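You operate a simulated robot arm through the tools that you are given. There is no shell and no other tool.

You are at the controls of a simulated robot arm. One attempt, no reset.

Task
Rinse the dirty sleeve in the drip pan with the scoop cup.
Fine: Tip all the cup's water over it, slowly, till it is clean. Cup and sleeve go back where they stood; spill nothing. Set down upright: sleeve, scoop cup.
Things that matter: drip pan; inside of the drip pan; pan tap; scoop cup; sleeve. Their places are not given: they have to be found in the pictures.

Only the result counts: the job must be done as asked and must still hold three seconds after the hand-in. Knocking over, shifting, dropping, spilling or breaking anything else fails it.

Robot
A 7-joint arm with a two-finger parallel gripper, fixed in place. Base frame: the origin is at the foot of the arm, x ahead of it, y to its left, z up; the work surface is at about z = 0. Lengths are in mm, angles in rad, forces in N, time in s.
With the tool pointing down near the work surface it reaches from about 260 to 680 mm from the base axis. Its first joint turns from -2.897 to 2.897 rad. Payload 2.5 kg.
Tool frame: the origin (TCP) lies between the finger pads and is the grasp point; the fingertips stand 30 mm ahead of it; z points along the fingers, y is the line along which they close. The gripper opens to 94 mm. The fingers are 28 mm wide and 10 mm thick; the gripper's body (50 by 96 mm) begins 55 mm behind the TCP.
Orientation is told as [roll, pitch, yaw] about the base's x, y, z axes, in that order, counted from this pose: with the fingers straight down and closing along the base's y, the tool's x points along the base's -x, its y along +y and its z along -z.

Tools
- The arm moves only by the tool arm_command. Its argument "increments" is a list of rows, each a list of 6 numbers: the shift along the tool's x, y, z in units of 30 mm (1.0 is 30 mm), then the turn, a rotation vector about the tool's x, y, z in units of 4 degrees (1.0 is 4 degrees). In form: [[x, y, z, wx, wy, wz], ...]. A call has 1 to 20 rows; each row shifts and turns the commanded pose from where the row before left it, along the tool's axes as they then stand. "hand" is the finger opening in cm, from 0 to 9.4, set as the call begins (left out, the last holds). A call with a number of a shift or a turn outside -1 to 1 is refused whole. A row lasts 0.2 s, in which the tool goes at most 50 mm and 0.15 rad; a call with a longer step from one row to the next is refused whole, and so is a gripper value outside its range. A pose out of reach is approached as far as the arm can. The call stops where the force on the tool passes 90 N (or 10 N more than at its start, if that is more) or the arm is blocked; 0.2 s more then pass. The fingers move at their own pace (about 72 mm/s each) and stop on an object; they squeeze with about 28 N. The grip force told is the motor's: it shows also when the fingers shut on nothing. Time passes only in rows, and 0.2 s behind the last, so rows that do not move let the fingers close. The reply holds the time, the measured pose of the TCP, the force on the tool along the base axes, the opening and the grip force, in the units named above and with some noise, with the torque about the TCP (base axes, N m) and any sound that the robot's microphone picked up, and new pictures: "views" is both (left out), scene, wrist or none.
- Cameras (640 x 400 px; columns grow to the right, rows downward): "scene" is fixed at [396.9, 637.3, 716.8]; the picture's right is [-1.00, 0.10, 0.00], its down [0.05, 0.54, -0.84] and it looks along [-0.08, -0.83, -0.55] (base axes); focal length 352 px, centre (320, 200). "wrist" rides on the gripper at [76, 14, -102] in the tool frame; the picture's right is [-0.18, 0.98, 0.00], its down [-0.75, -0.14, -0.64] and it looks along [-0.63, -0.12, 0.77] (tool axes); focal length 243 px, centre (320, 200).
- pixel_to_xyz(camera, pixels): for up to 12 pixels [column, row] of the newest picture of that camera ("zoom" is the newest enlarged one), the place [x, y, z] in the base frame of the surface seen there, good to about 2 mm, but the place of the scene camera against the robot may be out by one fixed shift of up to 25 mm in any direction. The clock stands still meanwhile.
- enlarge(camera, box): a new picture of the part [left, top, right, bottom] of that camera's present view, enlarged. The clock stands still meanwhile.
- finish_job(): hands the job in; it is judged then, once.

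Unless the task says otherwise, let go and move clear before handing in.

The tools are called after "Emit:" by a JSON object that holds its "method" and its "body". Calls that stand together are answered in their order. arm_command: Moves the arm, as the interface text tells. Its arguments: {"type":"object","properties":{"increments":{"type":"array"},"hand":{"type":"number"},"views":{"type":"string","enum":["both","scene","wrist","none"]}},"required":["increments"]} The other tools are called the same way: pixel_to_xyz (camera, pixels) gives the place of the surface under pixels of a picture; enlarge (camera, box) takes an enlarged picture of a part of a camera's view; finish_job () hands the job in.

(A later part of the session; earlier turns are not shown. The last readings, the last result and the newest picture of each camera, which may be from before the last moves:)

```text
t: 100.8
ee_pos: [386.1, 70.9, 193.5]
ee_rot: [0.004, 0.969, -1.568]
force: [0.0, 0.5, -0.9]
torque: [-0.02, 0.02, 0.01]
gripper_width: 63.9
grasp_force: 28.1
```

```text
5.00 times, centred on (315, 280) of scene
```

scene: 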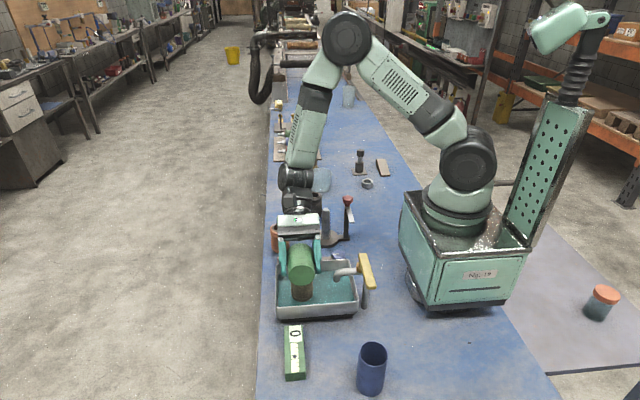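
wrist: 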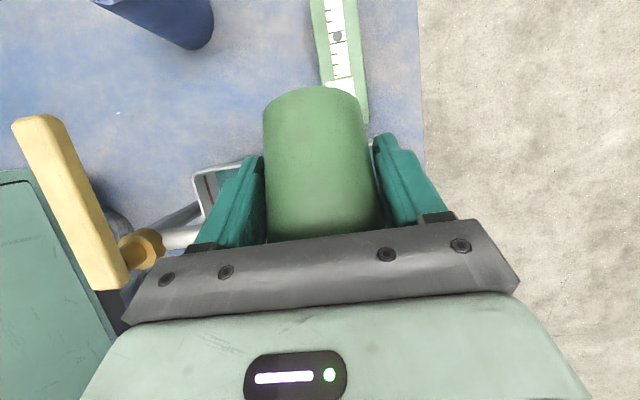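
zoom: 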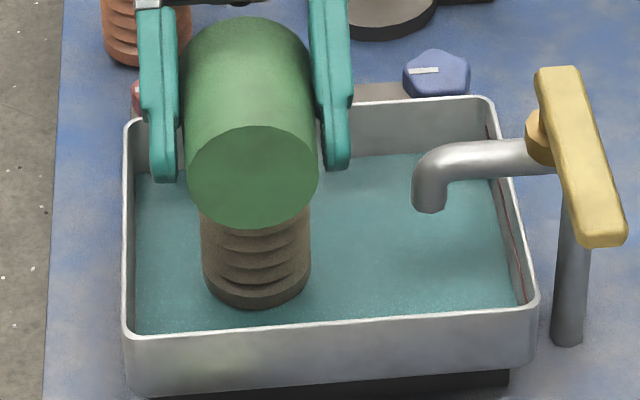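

At 96° the sleeve's side looks uniformly clean. I continue slowly to about 112°.

Emit:
{"method": "arm_command", "body": {"increments": [[0.0029, 0, -0.02, 0, 0.2, 0], [0.0029, 0, -0.02, 0, 0.2, 0], [0.0029, 0, -0.02, 0, 0.2, 0], [0.0029, 0, -0.02, 0, 0.2, 0], [0.0029, 0, -0.02, 0, 0.2, 0], [0.0029, 0, -0.02, 0, 0.2, 0], [0.0029, 0, -0.02, 0, 0.2, 0], [0.0029, 0, -0.02, 0, 0.2, 0], [0.0029, 0, -0.02, 0, 0.2, 0], [0.0029, 0, -0.02, 0, 0.2, 0], [0.0029, 0, -0.02, 0, 0.2, 0], [0.0029, 0, -0.02, 0, 0.2, 0], [0.0029, 0, -0.02, 0, 0.2, 0], [0.0029, 0, -0.02, 0, 0.2, 0], [0.0029, 0, -0.02, 0, 0.2, 0], [0.0029, 0, -0.02, 0, 0.2, 0], [0.0029, 0, -0.02, 0, 0.2, 0], [0.0029, 0, -0.02, 0, 0.2, 0], [0.0029, 0, -0.02, 0, 0.2, 0], [0.0029, 0, -0.02, 0, 0.2, 0]], "views": "both"}}

Emit:
{"method": "enlarge", "body": {"camera": "scene", "box": [265, 220, 365, 320]}}

```text
t: 105.0
ee_pos: [385.0, 61.5, 200.7]
ee_rot: [0.006, 1.248, -1.567]
force: [0.1, 0.5, 0.1]
torque: [0.0, -0.01, -0.02]
gripper_width: 63.6
grasp_force: 28.0
```

scene: 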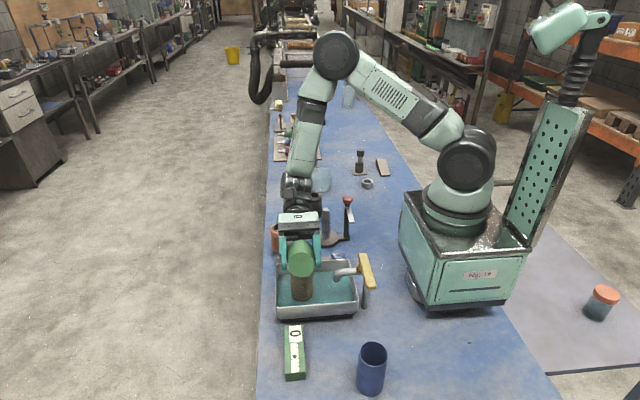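
wrist: 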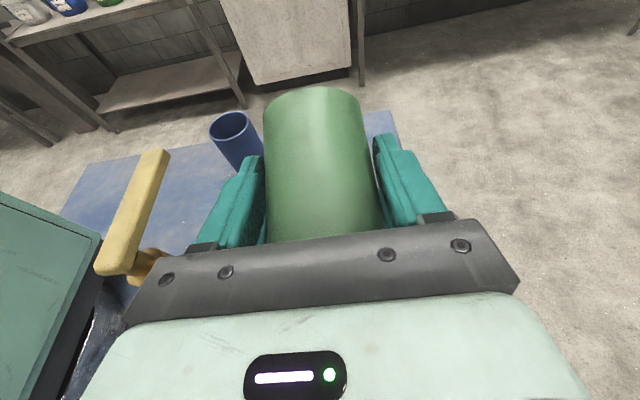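

```text
4.00 times, centred on (315, 270) of scene
```

zoom: 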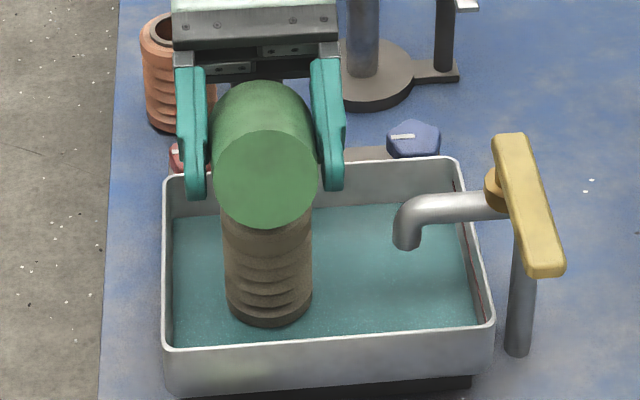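

At 112° the mouth points well downward. Let me zoom on the sleeve before deciding on more tilt and a hold.

Emit:
{"method": "enlarge", "body": {"camera": "scene", "box": [280, 260, 330, 310]}}

Emit:
{"method": "arm_command", "body": {"increments": [[0.0029, 0, -0.02, 0, 0.2, 0], [0.0029, 0, -0.02, 0, 0.2, 0], [0.0029, 0, -0.02, 0, 0.2, 0], [0.0029, 0, -0.02, 0, 0.2, 0], [0.0029, 0, -0.02, 0, 0.2, 0], [0.0029, 0, -0.02, 0, 0.2, 0], [0.0029, 0, -0.02, 0, 0.2, 0], [0.0029, 0, -0.02, 0, 0.2, 0], [0, 0, 0, 0, 0, 0], [0, 0, 0, 0, 0, 0], [0, 0, 0, 0, 0, 0], [0, 0, 0, 0, 0, 0], [0, 0, 0, 0, 0, 0], [0, 0, 0, 0, 0, 0], [0, 0, 0, 0, 0, 0], [0, 0, 0, 0, 0, 0], [0, 0, 0, 0, 0, 0], [0, 0, 0, 0, 0, 0], [0, 0, 0, 0, 0, 0], [0, 0, 0, 0, 0, 0]], "views": "scene"}}

Emit:
{"method": "enlarge", "body": {"camera": "scene", "box": [265, 220, 365, 320]}}

```text
8.00 times, centred on (305, 285) of scene
```

zoom: 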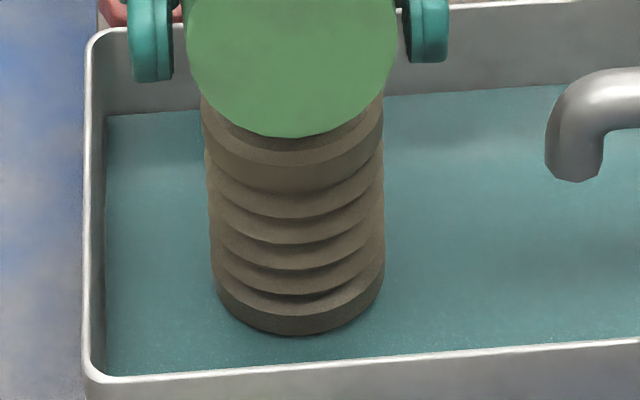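

```text
t: 109.2
ee_pos: [385.0, 56.6, 204.5]
ee_rot: [0.007, 1.359, -1.566]
force: [1.1, -0.1, -1.0]
torque: [-0.04, -0.01, 0.02]
gripper_width: 63.6
grasp_force: 27.8
```

scene: 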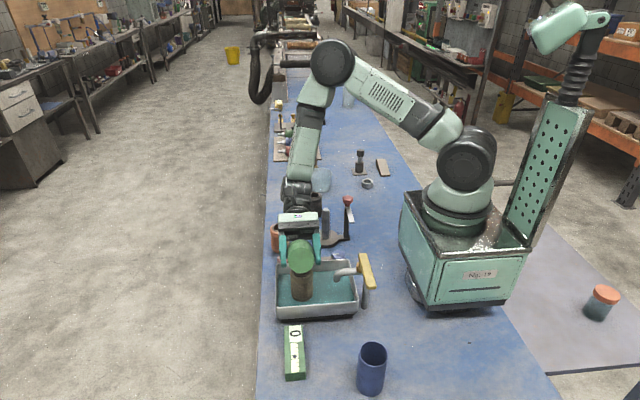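

```text
4.00 times, centred on (315, 270) of scene
```

zoom: 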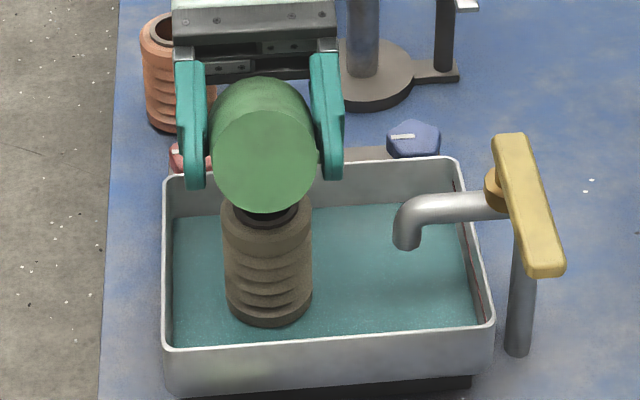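

The sleeve is evenly coloured now with no grime and the cup has been held past 118°, so it's empty. I'll raise the cup 50 mm and start turning it back upright over the pan.

Emit:
{"method": "arm_command", "body": {"increments": [[0.2, 0, -0.044, 0, 0, 0], [0.41, 0, -0.0875, 0, 0, 0], [0.41, 0, -0.0875, 0, 0, 0], [0.41, 0, -0.0875, 0, 0, 0], [0.2, 0, -0.044, 0, 0, 0], [0, 0, 0, 0, -0.5, 0], [0, 0, 0, 0, -1, 0], [0, 0, 0, 0, -1, 0], [0, 0, 0, 0, -1, 0], [0, 0, 0, 0, -1, 0], [0, 0, 0, 0, -1, 0], [0, 0, 0, 0, -1, 0], [0, 0, 0, 0, -1, 0], [0, 0, 0, 0, -1, 0], [0, 0, 0, 0, -1, 0], [0, 0, 0, 0, -1, 0], [0, 0, 0, 0, -1, 0], [0, 0, 0, 0, -1, 0], [0, 0, 0, 0, -1, 0], [0, 0, 0, 0, -0.5, 0]], "views": "both"}}

```text
t: 113.4
ee_pos: [384.6, 56.9, 252.4]
ee_rot: [0.002, 0.38, -1.569]
force: [-0.3, 0.8, -0.4]
torque: [-0.03, 0.0, -0.05]
gripper_width: 63.8
grasp_force: 28.0
```

scene: 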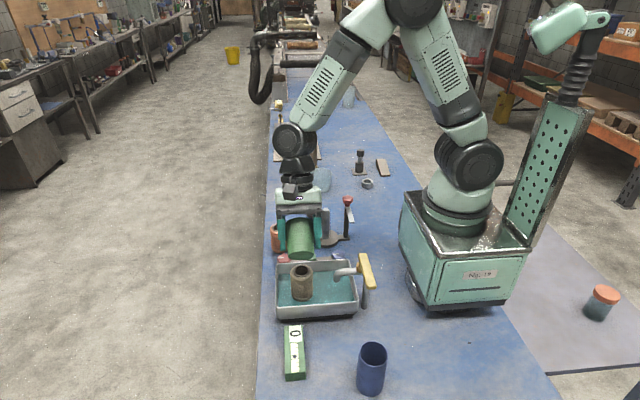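
wrist: 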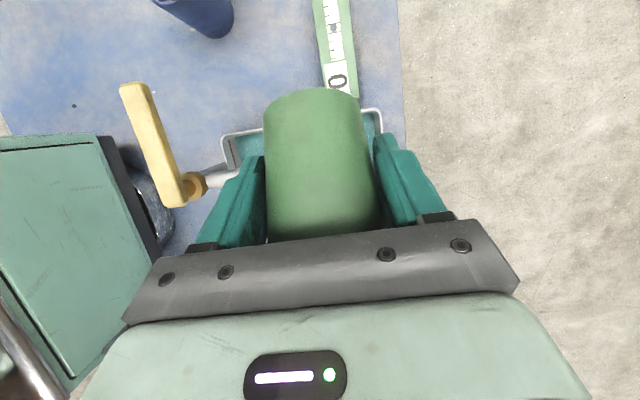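

Emit:
{"method": "enlarge", "body": {"camera": "scene", "box": [265, 240, 365, 320]}}

Emit:
{"method": "enlarge", "body": {"camera": "scene", "box": [285, 255, 320, 305]}}

```text
5.00 times, centred on (315, 280) of scene
```

zoom: 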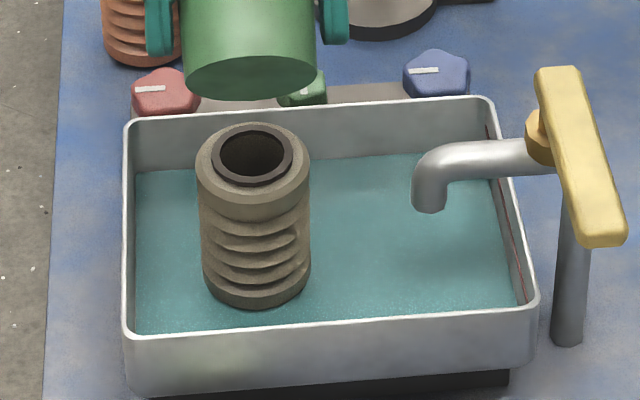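

```text
8.00 times, centred on (302, 280) of scene
```

zoom: 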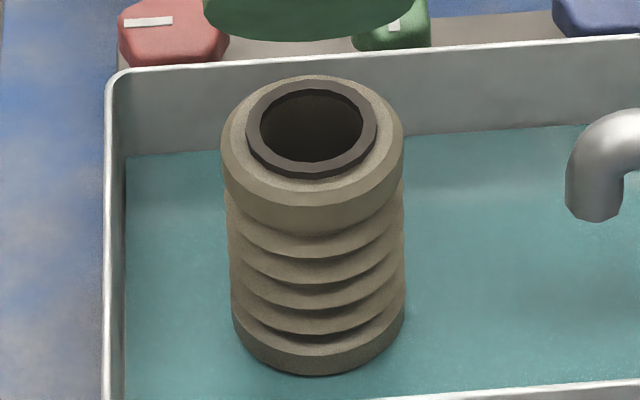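

The sleeve is now evenly clean, upright in the pan. I'll finish turning the cup back upright (15.5 more units).

Emit:
{"method": "arm_command", "body": {"increments": [[0, 0, 0, 0, -0.5, 0], [0, 0, 0, 0, -1, 0], [0, 0, 0, 0, -1, 0], [0, 0, 0, 0, -1, 0], [0, 0, 0, 0, -1, 0], [0, 0, 0, 0, -1, 0], [0, 0, 0, 0, -1, 0], [0, 0, 0, 0, -1, 0], [0, 0, 0, 0, -1, 0], [0, 0, 0, 0, -1, 0], [0, 0, 0, 0, -1, 0], [0, 0, 0, 0, -1, 0], [0, 0, 0, 0, -1, 0], [0, 0, 0, 0, -1, 0], [0, 0, 0, 0, -1, 0], [0, 0, 0, 0, -0.6, 0], [0, 0, 0, 0, -0.37, 0], [0, 0, 0, 0, 0, 0]], "views": "both"}}

```text
t: 117.2
ee_pos: [384.8, 57.5, 254.6]
ee_rot: [0.002, -0.699, -1.571]
force: [0.5, 0.3, 0.0]
torque: [-0.02, 0.01, 0.01]
gripper_width: 63.5
grasp_force: 28.3
```

scene: 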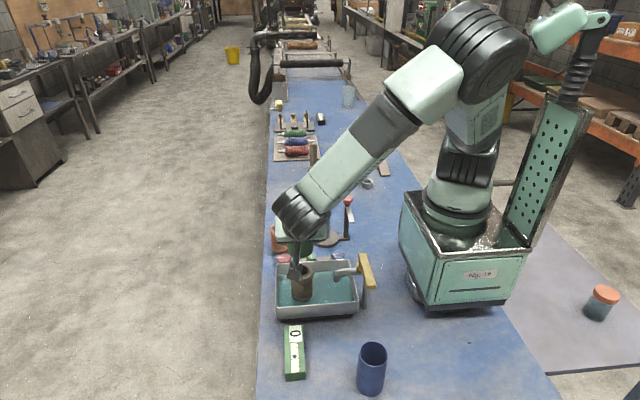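
wrist: 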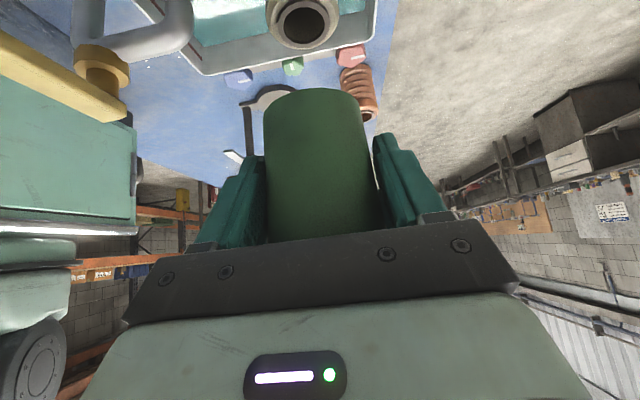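

The cup is upright again (pitch -0.699), unchanged in the grip. I'll carry it back toward its place at this height.

Emit:
{"method": "arm_command", "body": {"increments": [[-0.23, 0.021, 0.193, 0, 0, 0], [-0.46, 0.043, 0.386, 0, 0, 0], [-0.689, 0.064, 0.579, 0, 0, 0], [-0.689, 0.064, 0.579, 0, 0, 0], [-0.689, 0.064, 0.579, 0, 0, 0], [-0.689, 0.064, 0.579, 0, 0, 0], [-0.689, 0.064, 0.579, 0, 0, 0], [-0.689, 0.064, 0.579, 0, 0, 0], [-0.689, 0.064, 0.579, 0, 0, 0], [-0.689, 0.064, 0.579, 0, 0, 0], [-0.689, 0.064, 0.579, 0, 0, 0], [-0.689, 0.064, 0.579, 0, 0, 0], [-0.689, 0.064, 0.579, 0, 0, 0], [-0.46, 0.043, 0.386, 0, 0, 0], [-0.23, 0.021, 0.193, 0, 0, 0]], "views": "none"}}

Emit:
{"method": "arm_command", "body": {"increments": [[-0.23, 0.021, 0.193, 0, 0, 0], [-0.46, 0.043, 0.386, 0, 0, 0], [-0.689, 0.064, 0.579, 0, 0, 0], [-0.689, 0.064, 0.579, 0, 0, 0], [-0.689, 0.064, 0.579, 0, 0, 0], [-0.689, 0.064, 0.579, 0, 0, 0], [-0.689, 0.064, 0.579, 0, 0, 0], [-0.689, 0.064, 0.579, 0, 0, 0], [-0.689, 0.064, 0.579, 0, 0, 0], [-0.689, 0.064, 0.579, 0, 0, 0], [-0.689, 0.064, 0.579, 0, 0, 0], [-0.383, 0.036, 0.322, 0, 0, 0], [-0.222, 0.021, 0.186, 0, 0, 0], [0, 0, 0, 0, 0, 0], [0, 0, 0, 0, 0, 0]], "views": "both"}}

```text
t: 120.4
ee_pos: [412.9, -293.8, 252.2]
ee_rot: [0.001, -0.699, -1.572]
force: [0.1, -0.2, -1.3]
torque: [0.02, 0.0, 0.0]
gripper_width: 63.4
grasp_force: 28.1
```

```text
t: 123.6
ee_pos: [430.3, -587.4, 254.2]
ee_rot: [0.003, -0.698, -1.571]
force: [-0.3, 0.3, -1.2]
torque: [0.0, 0.01, 0.01]
gripper_width: 63.8
grasp_force: 28.0
```

scene: 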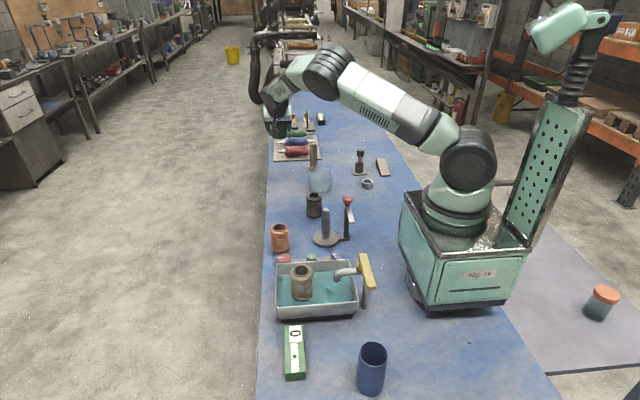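
wrist: 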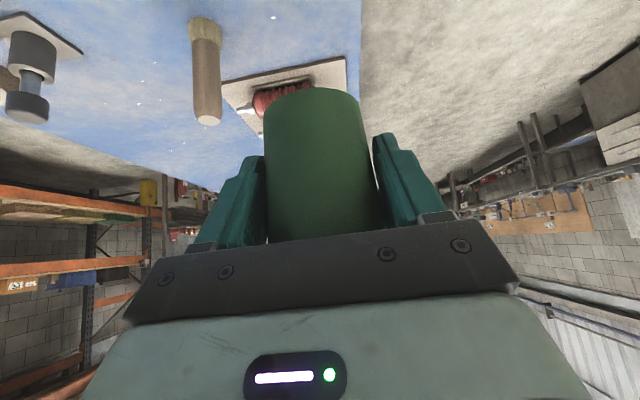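

The cup hangs over its place at (430,-587,254). I'll lower it to about 3 mm above the table.

Emit:
{"method": "arm_command", "body": {"increments": [[0.193, 0, 0.23, 0, 0, 0], [0.45, 0, 0.536, 0, 0, 0], [0.45, 0, 0.536, 0, 0, 0], [0.45, 0, 0.536, 0, 0, 0], [0.45, 0, 0.536, 0, 0, 0], [0.45, 0, 0.536, 0, 0, 0], [0.45, 0, 0.536, 0, 0, 0], [0.45, 0, 0.536, 0, 0, 0], [0.45, 0, 0.536, 0, 0, 0], [0.322, 0, 0.383, 0, 0, 0], [0.193, 0, 0.23, 0, 0, 0], [0.097, 0, 0.115, 0, 0, 0], [0, 0, 0, 0, 0, 0], [0, 0, 0, 0, 0, 0]], "views": "both"}}

Emit:
{"method": "arm_command", "body": {"increments": [[0, 0, 0, 0, 0, 0]], "views": "none"}}

Emit:
{"method": "arm_command", "body": {"increments": [[0, 0, 0, 0, 0, 0]], "views": "none"}}

```text
t: 126.6
ee_pos: [430.5, -589.0, 47.6]
ee_rot: [0.002, -0.698, -1.571]
force: [0.2, 0.1, -1.0]
torque: [0.01, 0.01, -0.01]
gripper_width: 63.6
grasp_force: 28.5
```

scene: 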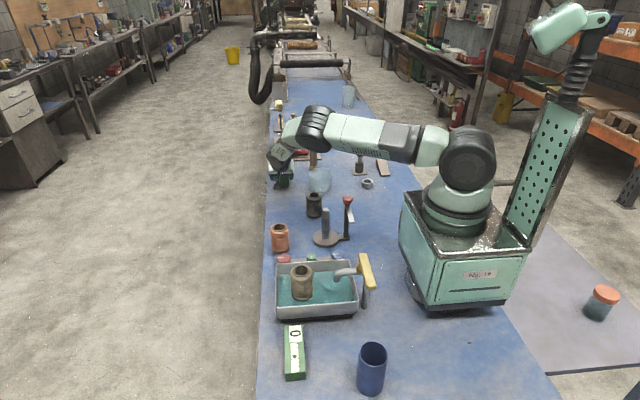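
wrist: 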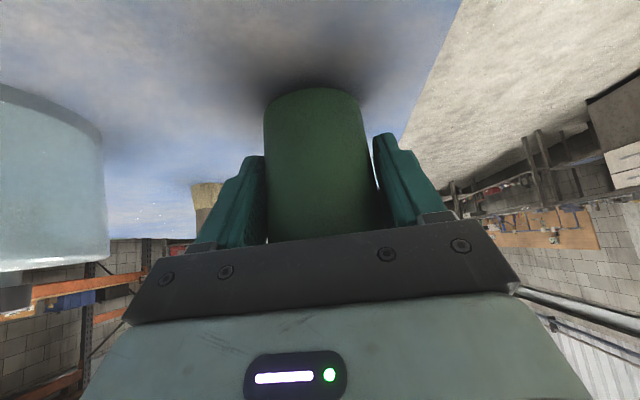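

```text
t: 127.0
ee_pos: [430.2, -587.9, 48.3]
ee_rot: [0.002, -0.696, -1.569]
force: [0.5, -0.6, -0.5]
torque: [-0.02, 0.0, 0.02]
gripper_width: 63.9
grasp_force: 27.9
```

```text
t: 127.4
ee_pos: [430.4, -587.3, 48.7]
ee_rot: [0.002, -0.699, -1.571]
force: [0.6, -0.3, -0.8]
torque: [-0.02, -0.03, -0.02]
gripper_width: 63.7
grasp_force: 27.8
```

The cup is about 6 mm above its old height, 1 mm off in y. I'll correct that and go down 4 mm, then creep.

Emit:
{"method": "arm_command", "body": {"increments": [[0.055, 0.01, 0.04, 0, 0, 0], [0.055, 0, 0.04, 0, 0, 0], [0, 0, 0, 0, 0, 0]], "views": "none"}}

Emit:
{"method": "arm_command", "body": {"increments": [[0.021, 0, 0.0255, 0, 0, 0], [0, 0, 0, 0, 0, 0]], "views": "none"}}

```text
t: 128.2
ee_pos: [431.3, -587.8, 42.8]
ee_rot: [0.001, -0.698, -1.571]
force: [0.5, -0.2, -0.9]
torque: [0.03, 0.05, 0.01]
gripper_width: 63.8
grasp_force: 27.9
```

```text
t: 128.8
ee_pos: [431.2, -587.3, 43.2]
ee_rot: [0.003, -0.7, -1.572]
force: [0.0, 0.0, 1.6]
torque: [0.03, -0.06, 0.0]
gripper_width: 63.5
grasp_force: 28.4
```

Emit:
{"method": "arm_command", "body": {"increments": [[0.015, 0, 0.018, 0, 0, 0], [0, 0, 0, 0, 0, 0]], "views": "both"}}

```text
t: 129.4
ee_pos: [431.5, -588.2, 43.7]
ee_rot: [0.003, -0.7, -1.571]
force: [-3.4, 0.6, 9.6]
torque: [0.06, -0.06, 0.0]
gripper_width: 63.7
grasp_force: 28.5
```

scene: 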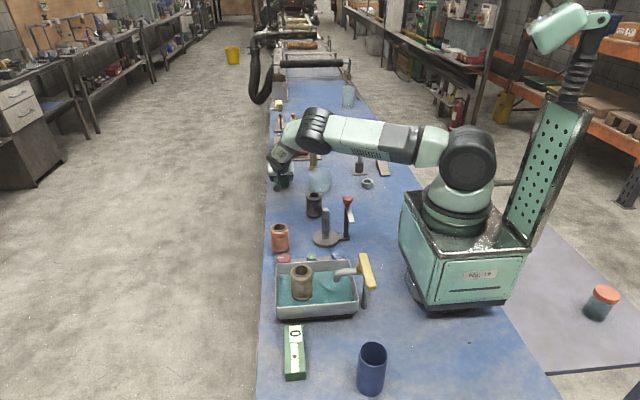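
wrist: 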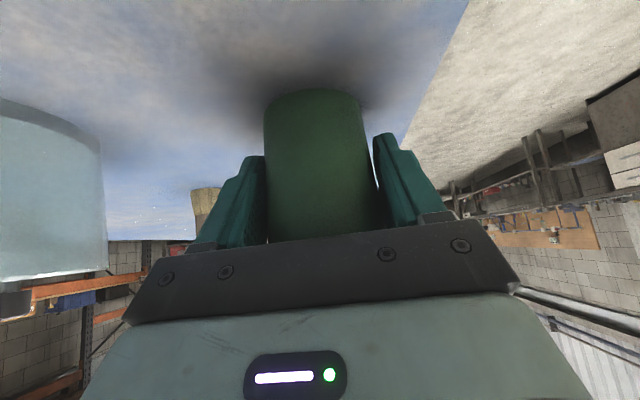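

Contact (about 10 N): the cup is standing on the table in its old place. I'll ease off half a millimetre and open the fingers.

Emit:
{"method": "arm_command", "body": {"increments": [[-0.012, 0, -0.014, 0, 0, 0], [0, 0, 0, 0, 0, 0]], "views": "none"}}

Emit:
{"method": "arm_command", "body": {"increments": [[0, 0, 0, 0, 0, 0], [0, 0, 0, 0, 0, 0], [0, 0, 0, 0, 0, 0]], "hand": 9.0, "views": "wrist"}}

```text
t: 130.0
ee_pos: [431.2, -588.1, 43.4]
ee_rot: [0.002, -0.7, -1.572]
force: [-3.4, -1.8, 11.4]
torque: [-0.06, -0.05, -0.03]
gripper_width: 63.5
grasp_force: 28.1
```

```text
t: 130.8
ee_pos: [430.8, -588.0, 42.3]
ee_rot: [0.003, -0.699, -1.57]
force: [-0.6, -0.2, 0.0]
torque: [-0.03, 0.01, -0.01]
gripper_width: 90.2
grasp_force: 0.1
```

wrist: 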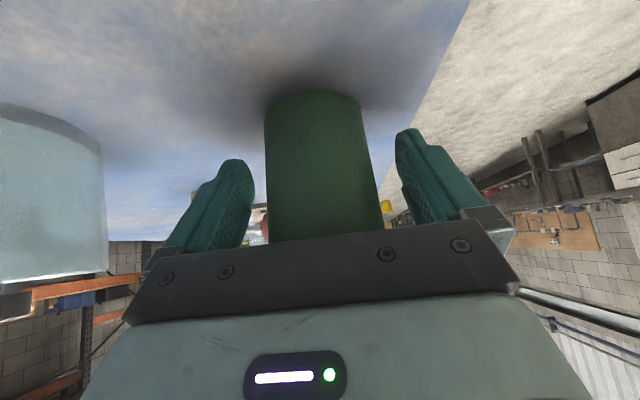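

The fingers are open and the cup stands. I'll back out along the tool axis by 130 mm.

Emit:
{"method": "arm_command", "body": {"increments": [[0, 0, -0.25, 0, 0, 0], [0, 0, -0.45, 0, 0, 0], [0, 0, -0.6, 0, 0, 0], [0, 0, -0.6, 0, 0, 0], [0, 0, -0.6, 0, 0, 0], [0, 0, -0.6, 0, 0, 0], [0, 0, -0.6, 0, 0, 0], [0, 0, -0.4, 0, 0, 0], [0, 0, -0.2, 0, 0, 0], [0, 0, 0, 0, 0, 0]], "views": "both"}}

```text
t: 133.0
ee_pos: [431.1, -506.7, 141.5]
ee_rot: [0.002, -0.699, -1.571]
force: [-0.2, 0.4, 0.3]
torque: [-0.01, 0.0, 0.0]
gripper_width: 90.0
grasp_force: 0.1
```

scene: 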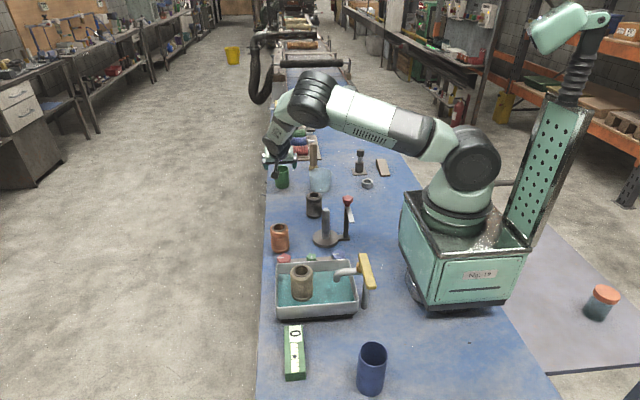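
wrist: 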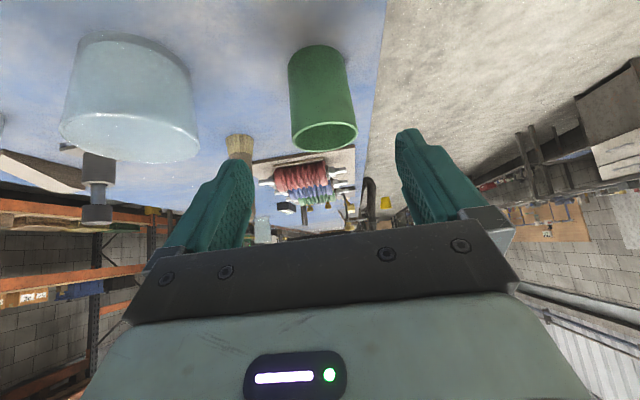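

The cup stands upright and empty, clear of the hand. I'll return to the earlier viewing pose and compare its position with before.

Emit:
{"method": "arm_command", "body": {"increments": [[-0.15, 0, -0.5, 0, 0, 0], [-0.2, 0, -0.75, 0, 0, 0], [-0.2, 0, -0.75, 0, 0, 0], [-0.2, 0, -0.75, 0, 0, 0], [-0.2, 0, -0.75, 0, 0, 0], [-0.2, 0, -0.75, 0, 0, 0], [-0.2, 0, -0.75, 0, 0, 0], [-0.2, 0, -0.7, 0, 0, 0], [0, 0, 0, 0, 0, 0]], "views": "wrist"}}

Emit:
{"method": "enlarge", "body": {"camera": "wrist", "box": [265, 0, 365, 75]}}

```text
t: 135.0
ee_pos: [434.2, -432.1, 300.6]
ee_rot: [0.002, -0.697, -1.572]
force: [0.1, 0.9, 0.7]
torque: [-0.03, 0.01, -0.02]
gripper_width: 90.0
grasp_force: 0.0
```

wrist: 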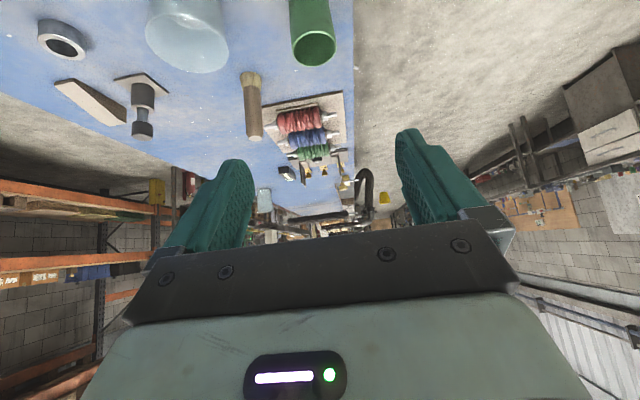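

```text
5.33 times, centred on (315, 38) of wrist
```

zoom: 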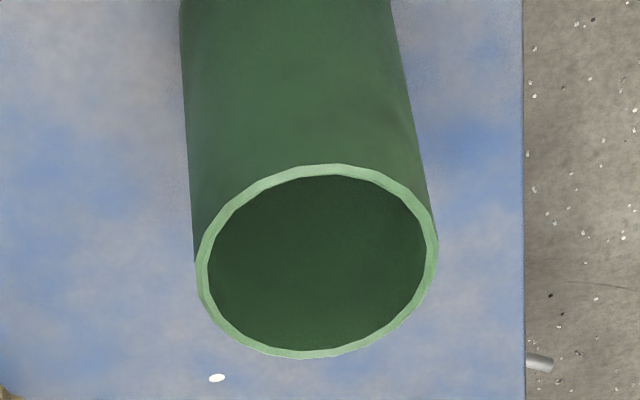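

Emit:
{"method": "pixel_to_xyz", "body": {"camera": "zoom", "pixels": [[200, 270], [433, 250], [327, 169], [296, 354], [300, 60], [190, 145], [415, 145], [300, 130], [310, 230], [182, 20], [392, 20], [217, 378]]}}

```text
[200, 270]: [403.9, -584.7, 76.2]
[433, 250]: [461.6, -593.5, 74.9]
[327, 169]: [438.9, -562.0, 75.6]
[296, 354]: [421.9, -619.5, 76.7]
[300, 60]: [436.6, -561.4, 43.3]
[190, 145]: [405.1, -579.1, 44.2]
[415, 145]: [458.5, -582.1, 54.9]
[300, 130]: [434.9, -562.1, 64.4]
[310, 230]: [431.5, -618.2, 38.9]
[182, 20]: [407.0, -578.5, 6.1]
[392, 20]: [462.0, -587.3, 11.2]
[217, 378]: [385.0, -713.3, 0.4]
```

The cup is back within about 2 mm of its old spot, empty and upright. Now I'll turn the tool straight down again and travel back over the pan for the sleeve.

Emit:
{"method": "arm_command", "body": {"increments": [[0, 0, 0, 0, 0.98, 0], [0, 0, 0, 0, 1, 0], [0, 0, 0, 0, 1, 0], [0, 0, 0, 0, 1, 0], [0, 0, 0, 0, 1, 0], [0, 0, 0, 0, 1, 0], [0, 0, 0, 0, 1, 0], [0, 0, 0, 0, 1, 0], [0, 0, 0, 0, 1, 0], [0, 0, 0, 0, 1, 0], [0, 0, 0, 0, 0, 0]], "hand": 8.6, "views": "none"}}

Emit:
{"method": "arm_command", "body": {"increments": [[0.4, -0.04, 0.05, 0, 0, 0], [0.95, -0.105, 0.12, 0, 0, 0], [0.95, -0.105, 0.12, 0, 0, 0], [0.95, -0.105, 0.12, 0, 0, 0], [0.95, -0.105, 0.12, 0, 0, 0], [0.95, -0.105, 0.12, 0, 0, 0], [0.95, -0.105, 0.12, 0, 0, 0], [0.95, -0.105, 0.12, 0, 0, 0], [0.95, -0.105, 0.12, 0, 0, 0], [0.95, -0.105, 0.12, 0, 0, 0], [0.95, -0.105, 0.12, 0, 0, 0], [0.95, -0.105, 0.12, 0, 0, 0], [0.95, -0.105, 0.12, 0, 0, 0], [0.95, -0.105, 0.12, 0, 0, 0], [0.95, -0.105, 0.12, 0, 0, 0], [0.95, -0.105, 0.12, 0, 0, 0], [0.55, -0.05, 0.1, 0, 0, 0], [0, 0, 0, 0, 0, 0], [0, 0, 0, 0, 0, 0]], "views": "both"}}

```text
t: 137.4
ee_pos: [432.3, -430.5, 302.3]
ee_rot: [0.002, 0.0, -1.57]
force: [-0.3, -0.6, 1.2]
torque: [0.01, -0.02, 0.01]
gripper_width: 85.8
grasp_force: 0.0
```

```text
t: 141.4
ee_pos: [383.2, 25.6, 244.1]
ee_rot: [0.002, -0.003, -1.57]
force: [-1.0, -0.4, -0.4]
torque: [0.0, -0.01, 0.02]
gripper_width: 86.1
grasp_force: 0.1
```

scene: 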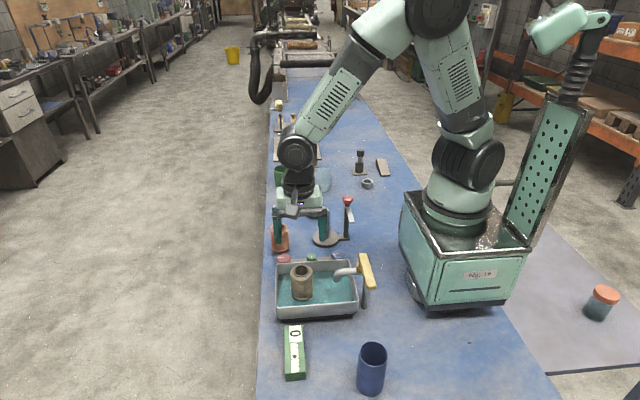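
wrist: 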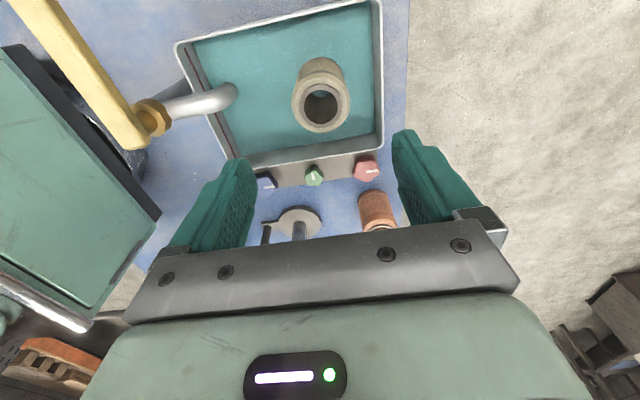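

I'm above the rinsed sleeve in the pan at (321,95). I'll zoom to check cleanliness and its centre.

Emit:
{"method": "enlarge", "body": {"camera": "wrist", "box": [280, 45, 360, 140]}}

```text
4.21 times, centred on (320, 92) of wrist
```

zoom: 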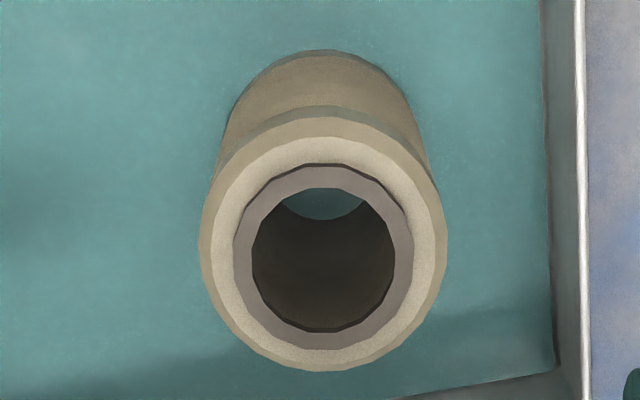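

Emit:
{"method": "pixel_to_xyz", "body": {"camera": "zoom", "pixels": [[243, 255], [405, 255], [324, 178], [324, 340], [210, 250], [437, 250], [324, 125], [324, 363]]}}

```text
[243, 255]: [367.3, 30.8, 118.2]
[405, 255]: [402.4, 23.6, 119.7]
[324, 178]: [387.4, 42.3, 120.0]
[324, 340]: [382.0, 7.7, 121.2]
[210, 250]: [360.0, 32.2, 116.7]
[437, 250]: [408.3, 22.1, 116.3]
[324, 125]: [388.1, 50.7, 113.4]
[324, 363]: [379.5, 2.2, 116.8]
```

The sleeve is clean and unmoved at (384.9,25.0). I'll lower to z≈150 and read the pose before the final descent.

Emit:
{"method": "arm_command", "body": {"increments": [[0, 0, 0.4, 0, 0, 0], [0, 0, 0.6, 0, 0, 0], [0, 0, 0.7, 0, 0, 0], [0, 0, 0.7, 0, 0, 0], [0, 0, 0.5, 0, 0, 0], [0, 0, 0.2, 0, 0, 0], [0, 0, 0, 0, 0, 0], [0, 0, 0, 0, 0, 0]], "views": "none"}}

Emit:
{"method": "arm_command", "body": {"increments": [[0, 0, 0, 0, 0, 0]], "views": "none"}}

Emit:
{"method": "arm_command", "body": {"increments": [[0, 0, 0, 0, 0, 0]], "views": "wrist"}}

```text
t: 143.2
ee_pos: [381.2, 26.5, 151.7]
ee_rot: [0.001, -0.001, -1.569]
force: [0.2, -0.2, 0.5]
torque: [0.01, 0.04, 0.04]
gripper_width: 85.9
grasp_force: 0.0
```

```text
t: 143.6
ee_pos: [382.1, 25.3, 151.2]
ee_rot: [0.002, -0.001, -1.568]
force: [0.9, 0.1, 0.6]
torque: [-0.02, 0.02, -0.03]
gripper_width: 86.2
grasp_force: 0.0
```

```text
t: 144.0
ee_pos: [381.8, 25.7, 151.0]
ee_rot: [0.003, -0.001, -1.57]
force: [0.1, -0.5, -0.1]
torque: [-0.03, 0.03, 0.0]
gripper_width: 86.0
grasp_force: 0.1
```

wrist: 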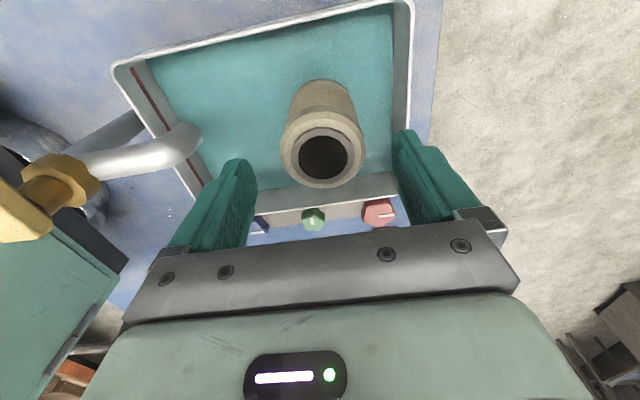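

The tool reads (381.7,25.8,151); I'll correct +3 mm in x and -1.8 mm in y, then descend to z≈94 around the sleeve.

Emit:
{"method": "arm_command", "body": {"increments": [[-0.06, 0.1, 0, 0, 0, 0], [0, 0, 0.3, 0, 0, 0], [0, 0, 0.4, 0, 0, 0], [0, 0, 0.4, 0, 0, 0], [0, 0, 0.4, 0, 0, 0], [0, 0, 0.25, 0, 0, 0], [0, 0, 0.13, 0, 0, 0], [0, 0, 0, 0, 0, 0], [0, 0, 0, 0, 0, 0]], "views": "wrist"}}

Emit:
{"method": "arm_command", "body": {"increments": [[0, 0, 0, 0, 0, 0]], "views": "none"}}

```text
t: 146.0
ee_pos: [384.3, 23.4, 93.3]
ee_rot: [0.001, -0.001, -1.57]
force: [-0.1, -0.2, -0.1]
torque: [-0.01, -0.01, -0.01]
gripper_width: 85.7
grasp_force: 0.0
```

wrist: 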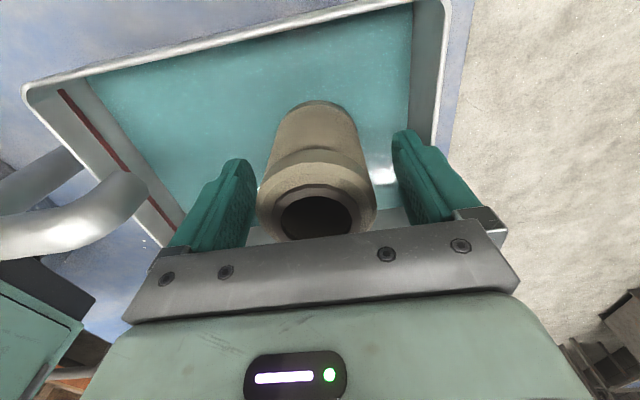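

```text
t: 146.4
ee_pos: [385.0, 24.3, 92.2]
ee_rot: [0.002, -0.001, -1.569]
force: [0.4, -0.2, -0.3]
torque: [-0.02, 0.01, 0.02]
gripper_width: 86.1
grasp_force: 0.0
```

The sleeve sits about 2 mm left of the finger centre; I'll nudge the hand 2 mm toward it and then close.

Emit:
{"method": "arm_command", "body": {"increments": [[0, -0.06, 0, 0, 0, 0], [0, 0, 0, 0, 0, 0]], "views": "none"}}

Emit:
{"method": "arm_command", "body": {"increments": [[0, 0, 0, 0, 0, 0], [0, 0, 0, 0, 0, 0], [0, 0, 0, 0, 0, 0], [0, 0, 0, 0, 0, 0], [0, 0, 0, 0, 0, 0]], "hand": 3, "views": "wrist"}}

```text
t: 147.0
ee_pos: [382.8, 23.1, 93.3]
ee_rot: [0.002, -0.001, -1.568]
force: [0.2, -0.7, 0.3]
torque: [0.0, -0.02, 0.03]
gripper_width: 85.7
grasp_force: 0.1
```

```text
t: 148.2
ee_pos: [383.1, 23.7, 93.9]
ee_rot: [0.001, -0.004, -1.571]
force: [0.4, 0.7, 0.7]
torque: [0.01, 0.06, 0.02]
gripper_width: 55.4
grasp_force: 27.6
```

wrist: 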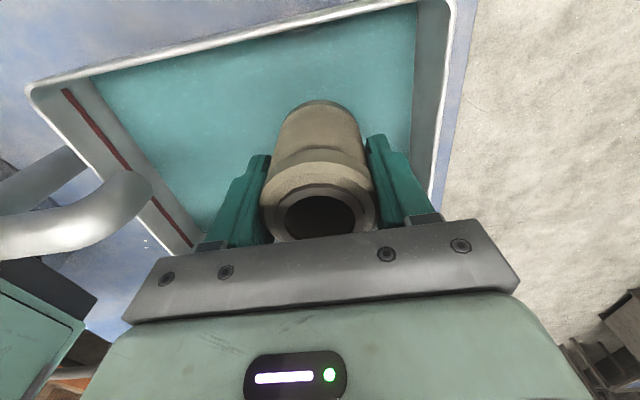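

Gripped at 55.4 mm, 28 N. I'll lift straight up out of the pan and let it drip over the pan for a moment.

Emit:
{"method": "arm_command", "body": {"increments": [[0, 0, -0.1, 0, 0, 0], [0, 0, -0.2, 0, 0, 0], [0, 0, -0.4, 0, 0, 0], [0, 0, -0.5, 0, 0, 0], [0, 0, -0.5, 0, 0, 0], [0, 0, -0.5, 0, 0, 0], [0, 0, -0.5, 0, 0, 0], [0, 0, -0.5, 0, 0, 0], [0, 0, -0.4, 0, 0, 0], [0, 0, -0.2, 0, 0, 0], [0, 0, -0.1, 0, 0, 0], [0, 0, 0, 0, 0, 0], [0, 0, 0, 0, 0, 0], [0, 0, 0, 0, 0, 0], [0, 0, 0, 0, 0, 0], [0, 0, 0, 0, 0, 0], [0, 0, 0, 0, 0, 0], [0, 0, 0, 0, 0, 0], [0, 0, 0, 0, 0, 0], [0, 0, 0, 0, 0, 0]], "views": "both"}}

Emit:
{"method": "enlarge", "body": {"camera": "scene", "box": [265, 220, 365, 320]}}

```text
t: 152.4
ee_pos: [382.9, 23.8, 210.6]
ee_rot: [0.0, -0.002, -1.569]
force: [-0.3, -0.3, -0.8]
torque: [0.04, 0.0, -0.03]
gripper_width: 55.6
grasp_force: 28.0
```

scene: 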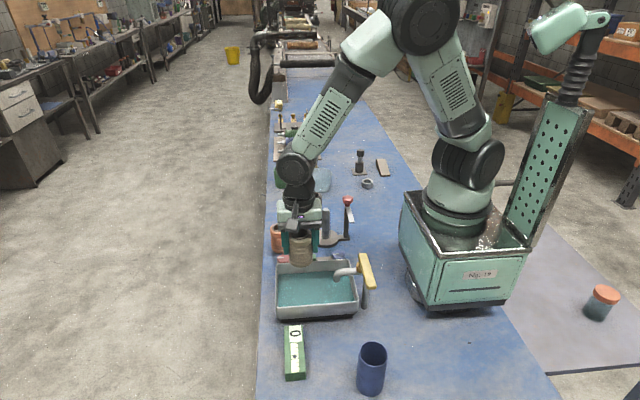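
wrist: 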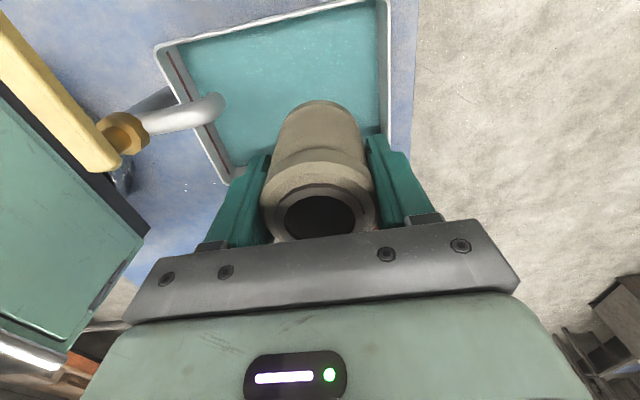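

```text
4.00 times, centred on (315, 270) of scene
```

zoom: 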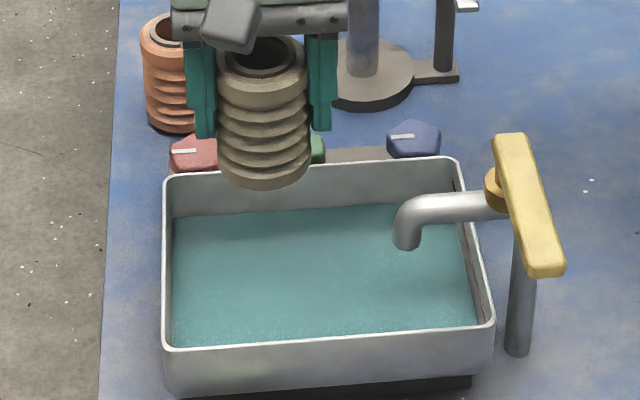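

The sleeve hangs clean and not dripping over the pan. I'll carry it back to (440,-320) at this height.

Emit:
{"method": "arm_command", "body": {"increments": [[-0.4, 0.066, 0, 0, 0, 0], [-0.8, 0.133, 0, 0, 0, 0], [-0.95, 0.158, 0, 0, 0, 0], [-0.95, 0.158, 0, 0, 0, 0], [-0.95, 0.158, 0, 0, 0, 0], [-0.95, 0.158, 0, 0, 0, 0], [-0.95, 0.158, 0, 0, 0, 0], [-0.95, 0.158, 0, 0, 0, 0], [-0.95, 0.158, 0, 0, 0, 0], [-0.95, 0.158, 0, 0, 0, 0], [-0.95, 0.158, 0, 0, 0, 0], [-0.8, 0.133, 0, 0, 0, 0], [-0.6, 0.1, 0, 0, 0, 0], [-0.31, 0.05, 0, 0, 0, 0], [0, 0, 0, 0, 0, 0], [0, 0, 0, 0, 0, 0]], "views": "both"}}

Emit:
{"method": "arm_command", "body": {"increments": [[0, 0, 0, 0, 0, 0]], "views": "none"}}

```text
t: 155.8
ee_pos: [439.7, -317.5, 210.9]
ee_rot: [0.004, -0.002, -1.569]
force: [-0.5, -0.9, -1.5]
torque: [-0.02, 0.01, -0.03]
gripper_width: 55.6
grasp_force: 28.6
```

scene: 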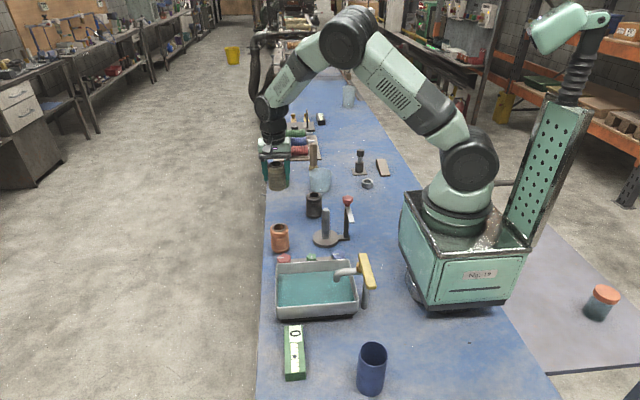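
wrist: 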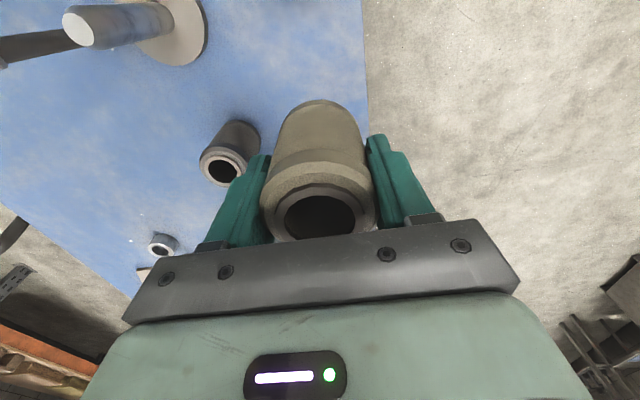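

```text
t: 156.2
ee_pos: [439.4, -318.5, 211.5]
ee_rot: [0.002, -0.002, -1.569]
force: [0.7, 0.4, -2.1]
torque: [0.0, 0.0, 0.0]
gripper_width: 55.9
grasp_force: 27.7
```

The tool reads (439.5,-318,211); I'll shift 2 mm in y and lower to about 4 mm above the table.

Emit:
{"method": "arm_command", "body": {"increments": [[-0.06, 0.015, 0.2, 0, 0, 0], [0, 0, 0.5, 0, 0, 0], [0, 0, 0.6, 0, 0, 0], [0, 0, 0.6, 0, 0, 0], [0, 0, 0.6, 0, 0, 0], [0, 0, 0.6, 0, 0, 0], [0, 0, 0.6, 0, 0, 0], [0, 0, 0.5, 0, 0, 0], [0, 0, 0.3, 0, 0, 0], [0, 0, 0.2, 0, 0, 0], [0, 0, 0.1, 0, 0, 0], [0, 0, 0, 0, 0, 0], [0, 0, 0, 0, 0, 0]], "views": "none"}}

Emit:
{"method": "arm_command", "body": {"increments": [[0, 0, 0, 0, 0, 0]], "views": "both"}}

```text
t: 159.0
ee_pos: [441.5, -322.0, 66.9]
ee_rot: [0.002, -0.001, -1.569]
force: [0.7, 0.6, -1.7]
torque: [0.0, -0.02, 0.0]
gripper_width: 55.7
grasp_force: 27.9
```

```text
t: 159.4
ee_pos: [442.4, -321.2, 67.2]
ee_rot: [0.001, -0.003, -1.569]
force: [0.4, -1.2, -1.2]
torque: [0.0, -0.03, -0.02]
gripper_width: 55.5
grasp_force: 27.7
```

scene: 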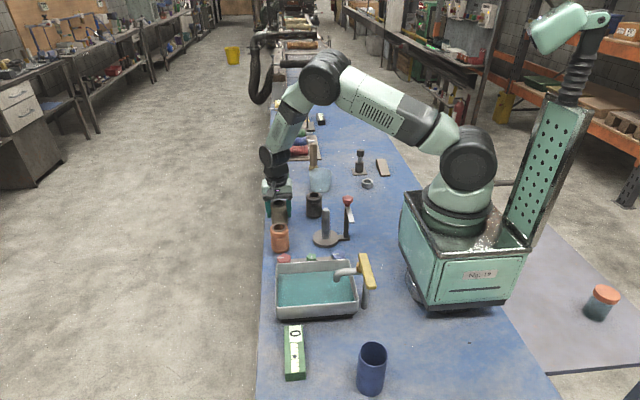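
wrist: 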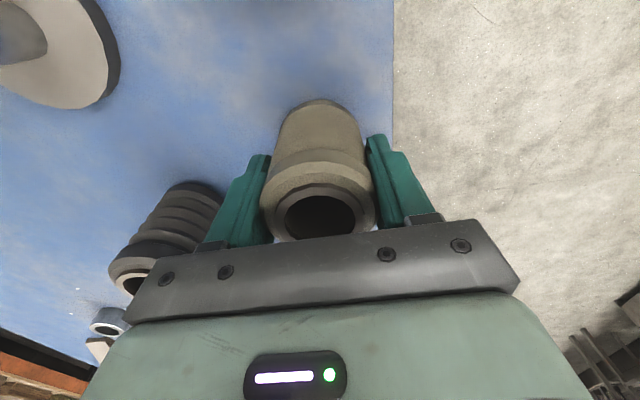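

The tool reads (442,-321.5,67); I'll correct -2 mm in x and +1.5 mm in y while lowering 4 mm, then creep.

Emit:
{"method": "arm_command", "body": {"increments": [[0.05, -0.065, 0.07, 0, 0, 0], [0, 0, 0.06, 0, 0, 0], [0, 0, 0, 0, 0, 0]], "views": "none"}}

Emit:
{"method": "arm_command", "body": {"increments": [[0, 0, 0.03, 0, 0, 0], [0, 0, 0, 0, 0, 0]], "views": "none"}}

```text
t: 160.2
ee_pos: [439.8, -319.9, 62.9]
ee_rot: [0.002, -0.001, -1.571]
force: [-0.3, -0.5, -1.1]
torque: [0.03, -0.01, 0.01]
gripper_width: 55.5
grasp_force: 27.8
```

```text
t: 160.8
ee_pos: [440.2, -320.9, 62.1]
ee_rot: [0.001, -0.001, -1.569]
force: [-0.6, 0.5, -1.4]
torque: [0.01, 0.01, -0.03]
gripper_width: 55.4
grasp_force: 28.4
```

Emit:
{"method": "arm_command", "body": {"increments": [[0, 0, 0.03, 0, 0, 0], [0, 0, 0, 0, 0, 0]], "views": "none"}}

```text
t: 161.4
ee_pos: [439.1, -320.5, 61.5]
ee_rot: [0.002, -0.002, -1.57]
force: [-0.1, -1.0, -1.5]
torque: [-0.01, 0.02, 0.01]
gripper_width: 55.5
grasp_force: 28.1
```

No contact yet at z≈61.5; I'll creep another millimetre.

Emit:
{"method": "arm_command", "body": {"increments": [[0, 0, 0.025, 0, 0, 0], [0, 0, 0, 0, 0, 0]], "views": "none"}}

```text
t: 162.0
ee_pos: [438.1, -319.2, 60.5]
ee_rot: [0.002, -0.002, -1.57]
force: [-0.9, 0.2, -1.4]
torque: [-0.02, -0.03, 0.02]
gripper_width: 55.7
grasp_force: 27.6
```

Emit:
{"method": "arm_command", "body": {"increments": [[0, 0, 0.025, 0, 0, 0], [0, 0, 0, 0, 0, 0]], "views": "none"}}

```text
t: 162.6
ee_pos: [438.9, -319.9, 59.3]
ee_rot: [0.003, -0.002, -1.571]
force: [0.3, -0.5, -1.1]
torque: [0.01, 0.01, 0.0]
gripper_width: 55.7
grasp_force: 27.9
```

Still no contact at z≈59.5; I'll continue in sub-millimetre steps.

Emit:
{"method": "arm_command", "body": {"increments": [[0, 0, 0.025, 0, 0, 0], [0, 0, 0, 0, 0, 0]], "views": "wrist"}}

```text
t: 163.2
ee_pos: [438.4, -321.1, 58.4]
ee_rot: [0.001, -0.002, -1.568]
force: [-1.2, 1.4, 5.3]
torque: [0.04, 0.28, -0.03]
gripper_width: 55.6
grasp_force: 28.5
```

wrist: 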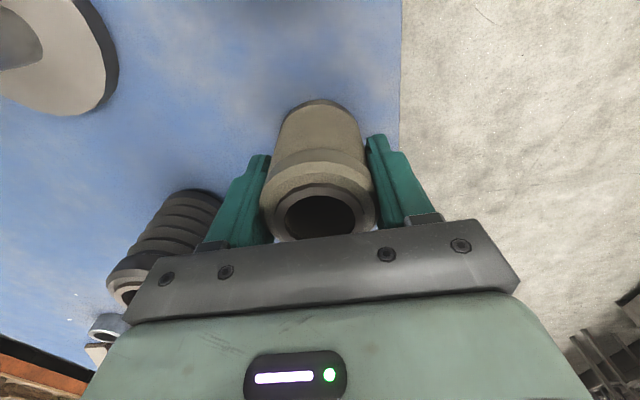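

Contact (about 6 N over the hanging reading): the sleeve stands on the table, and the wrist picture matches the one at pick-up. I'll open the fingers.

Emit:
{"method": "arm_command", "body": {"increments": [[0, 0, 0, 0, 0, 0], [0, 0, 0, 0, 0, 0], [0, 0, 0, 0, 0, 0], [0, 0, 0, 0, 0, 0]], "hand": 8.6, "views": "wrist"}}

```text
t: 164.2
ee_pos: [438.9, -321.1, 58.1]
ee_rot: [0.003, -0.002, -1.568]
force: [0.3, -0.1, -0.2]
torque: [-0.02, 0.01, -0.04]
gripper_width: 86.1
grasp_force: 0.1
```

wrist: 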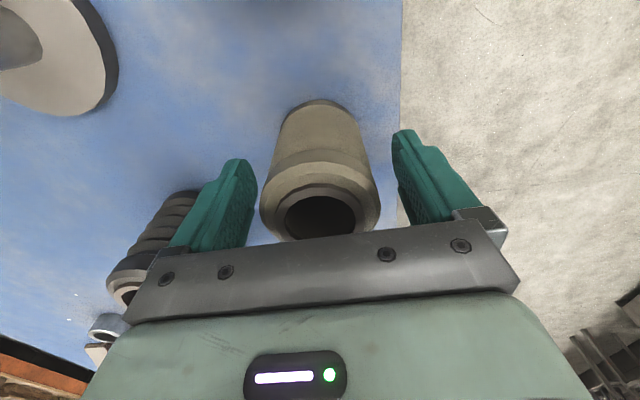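

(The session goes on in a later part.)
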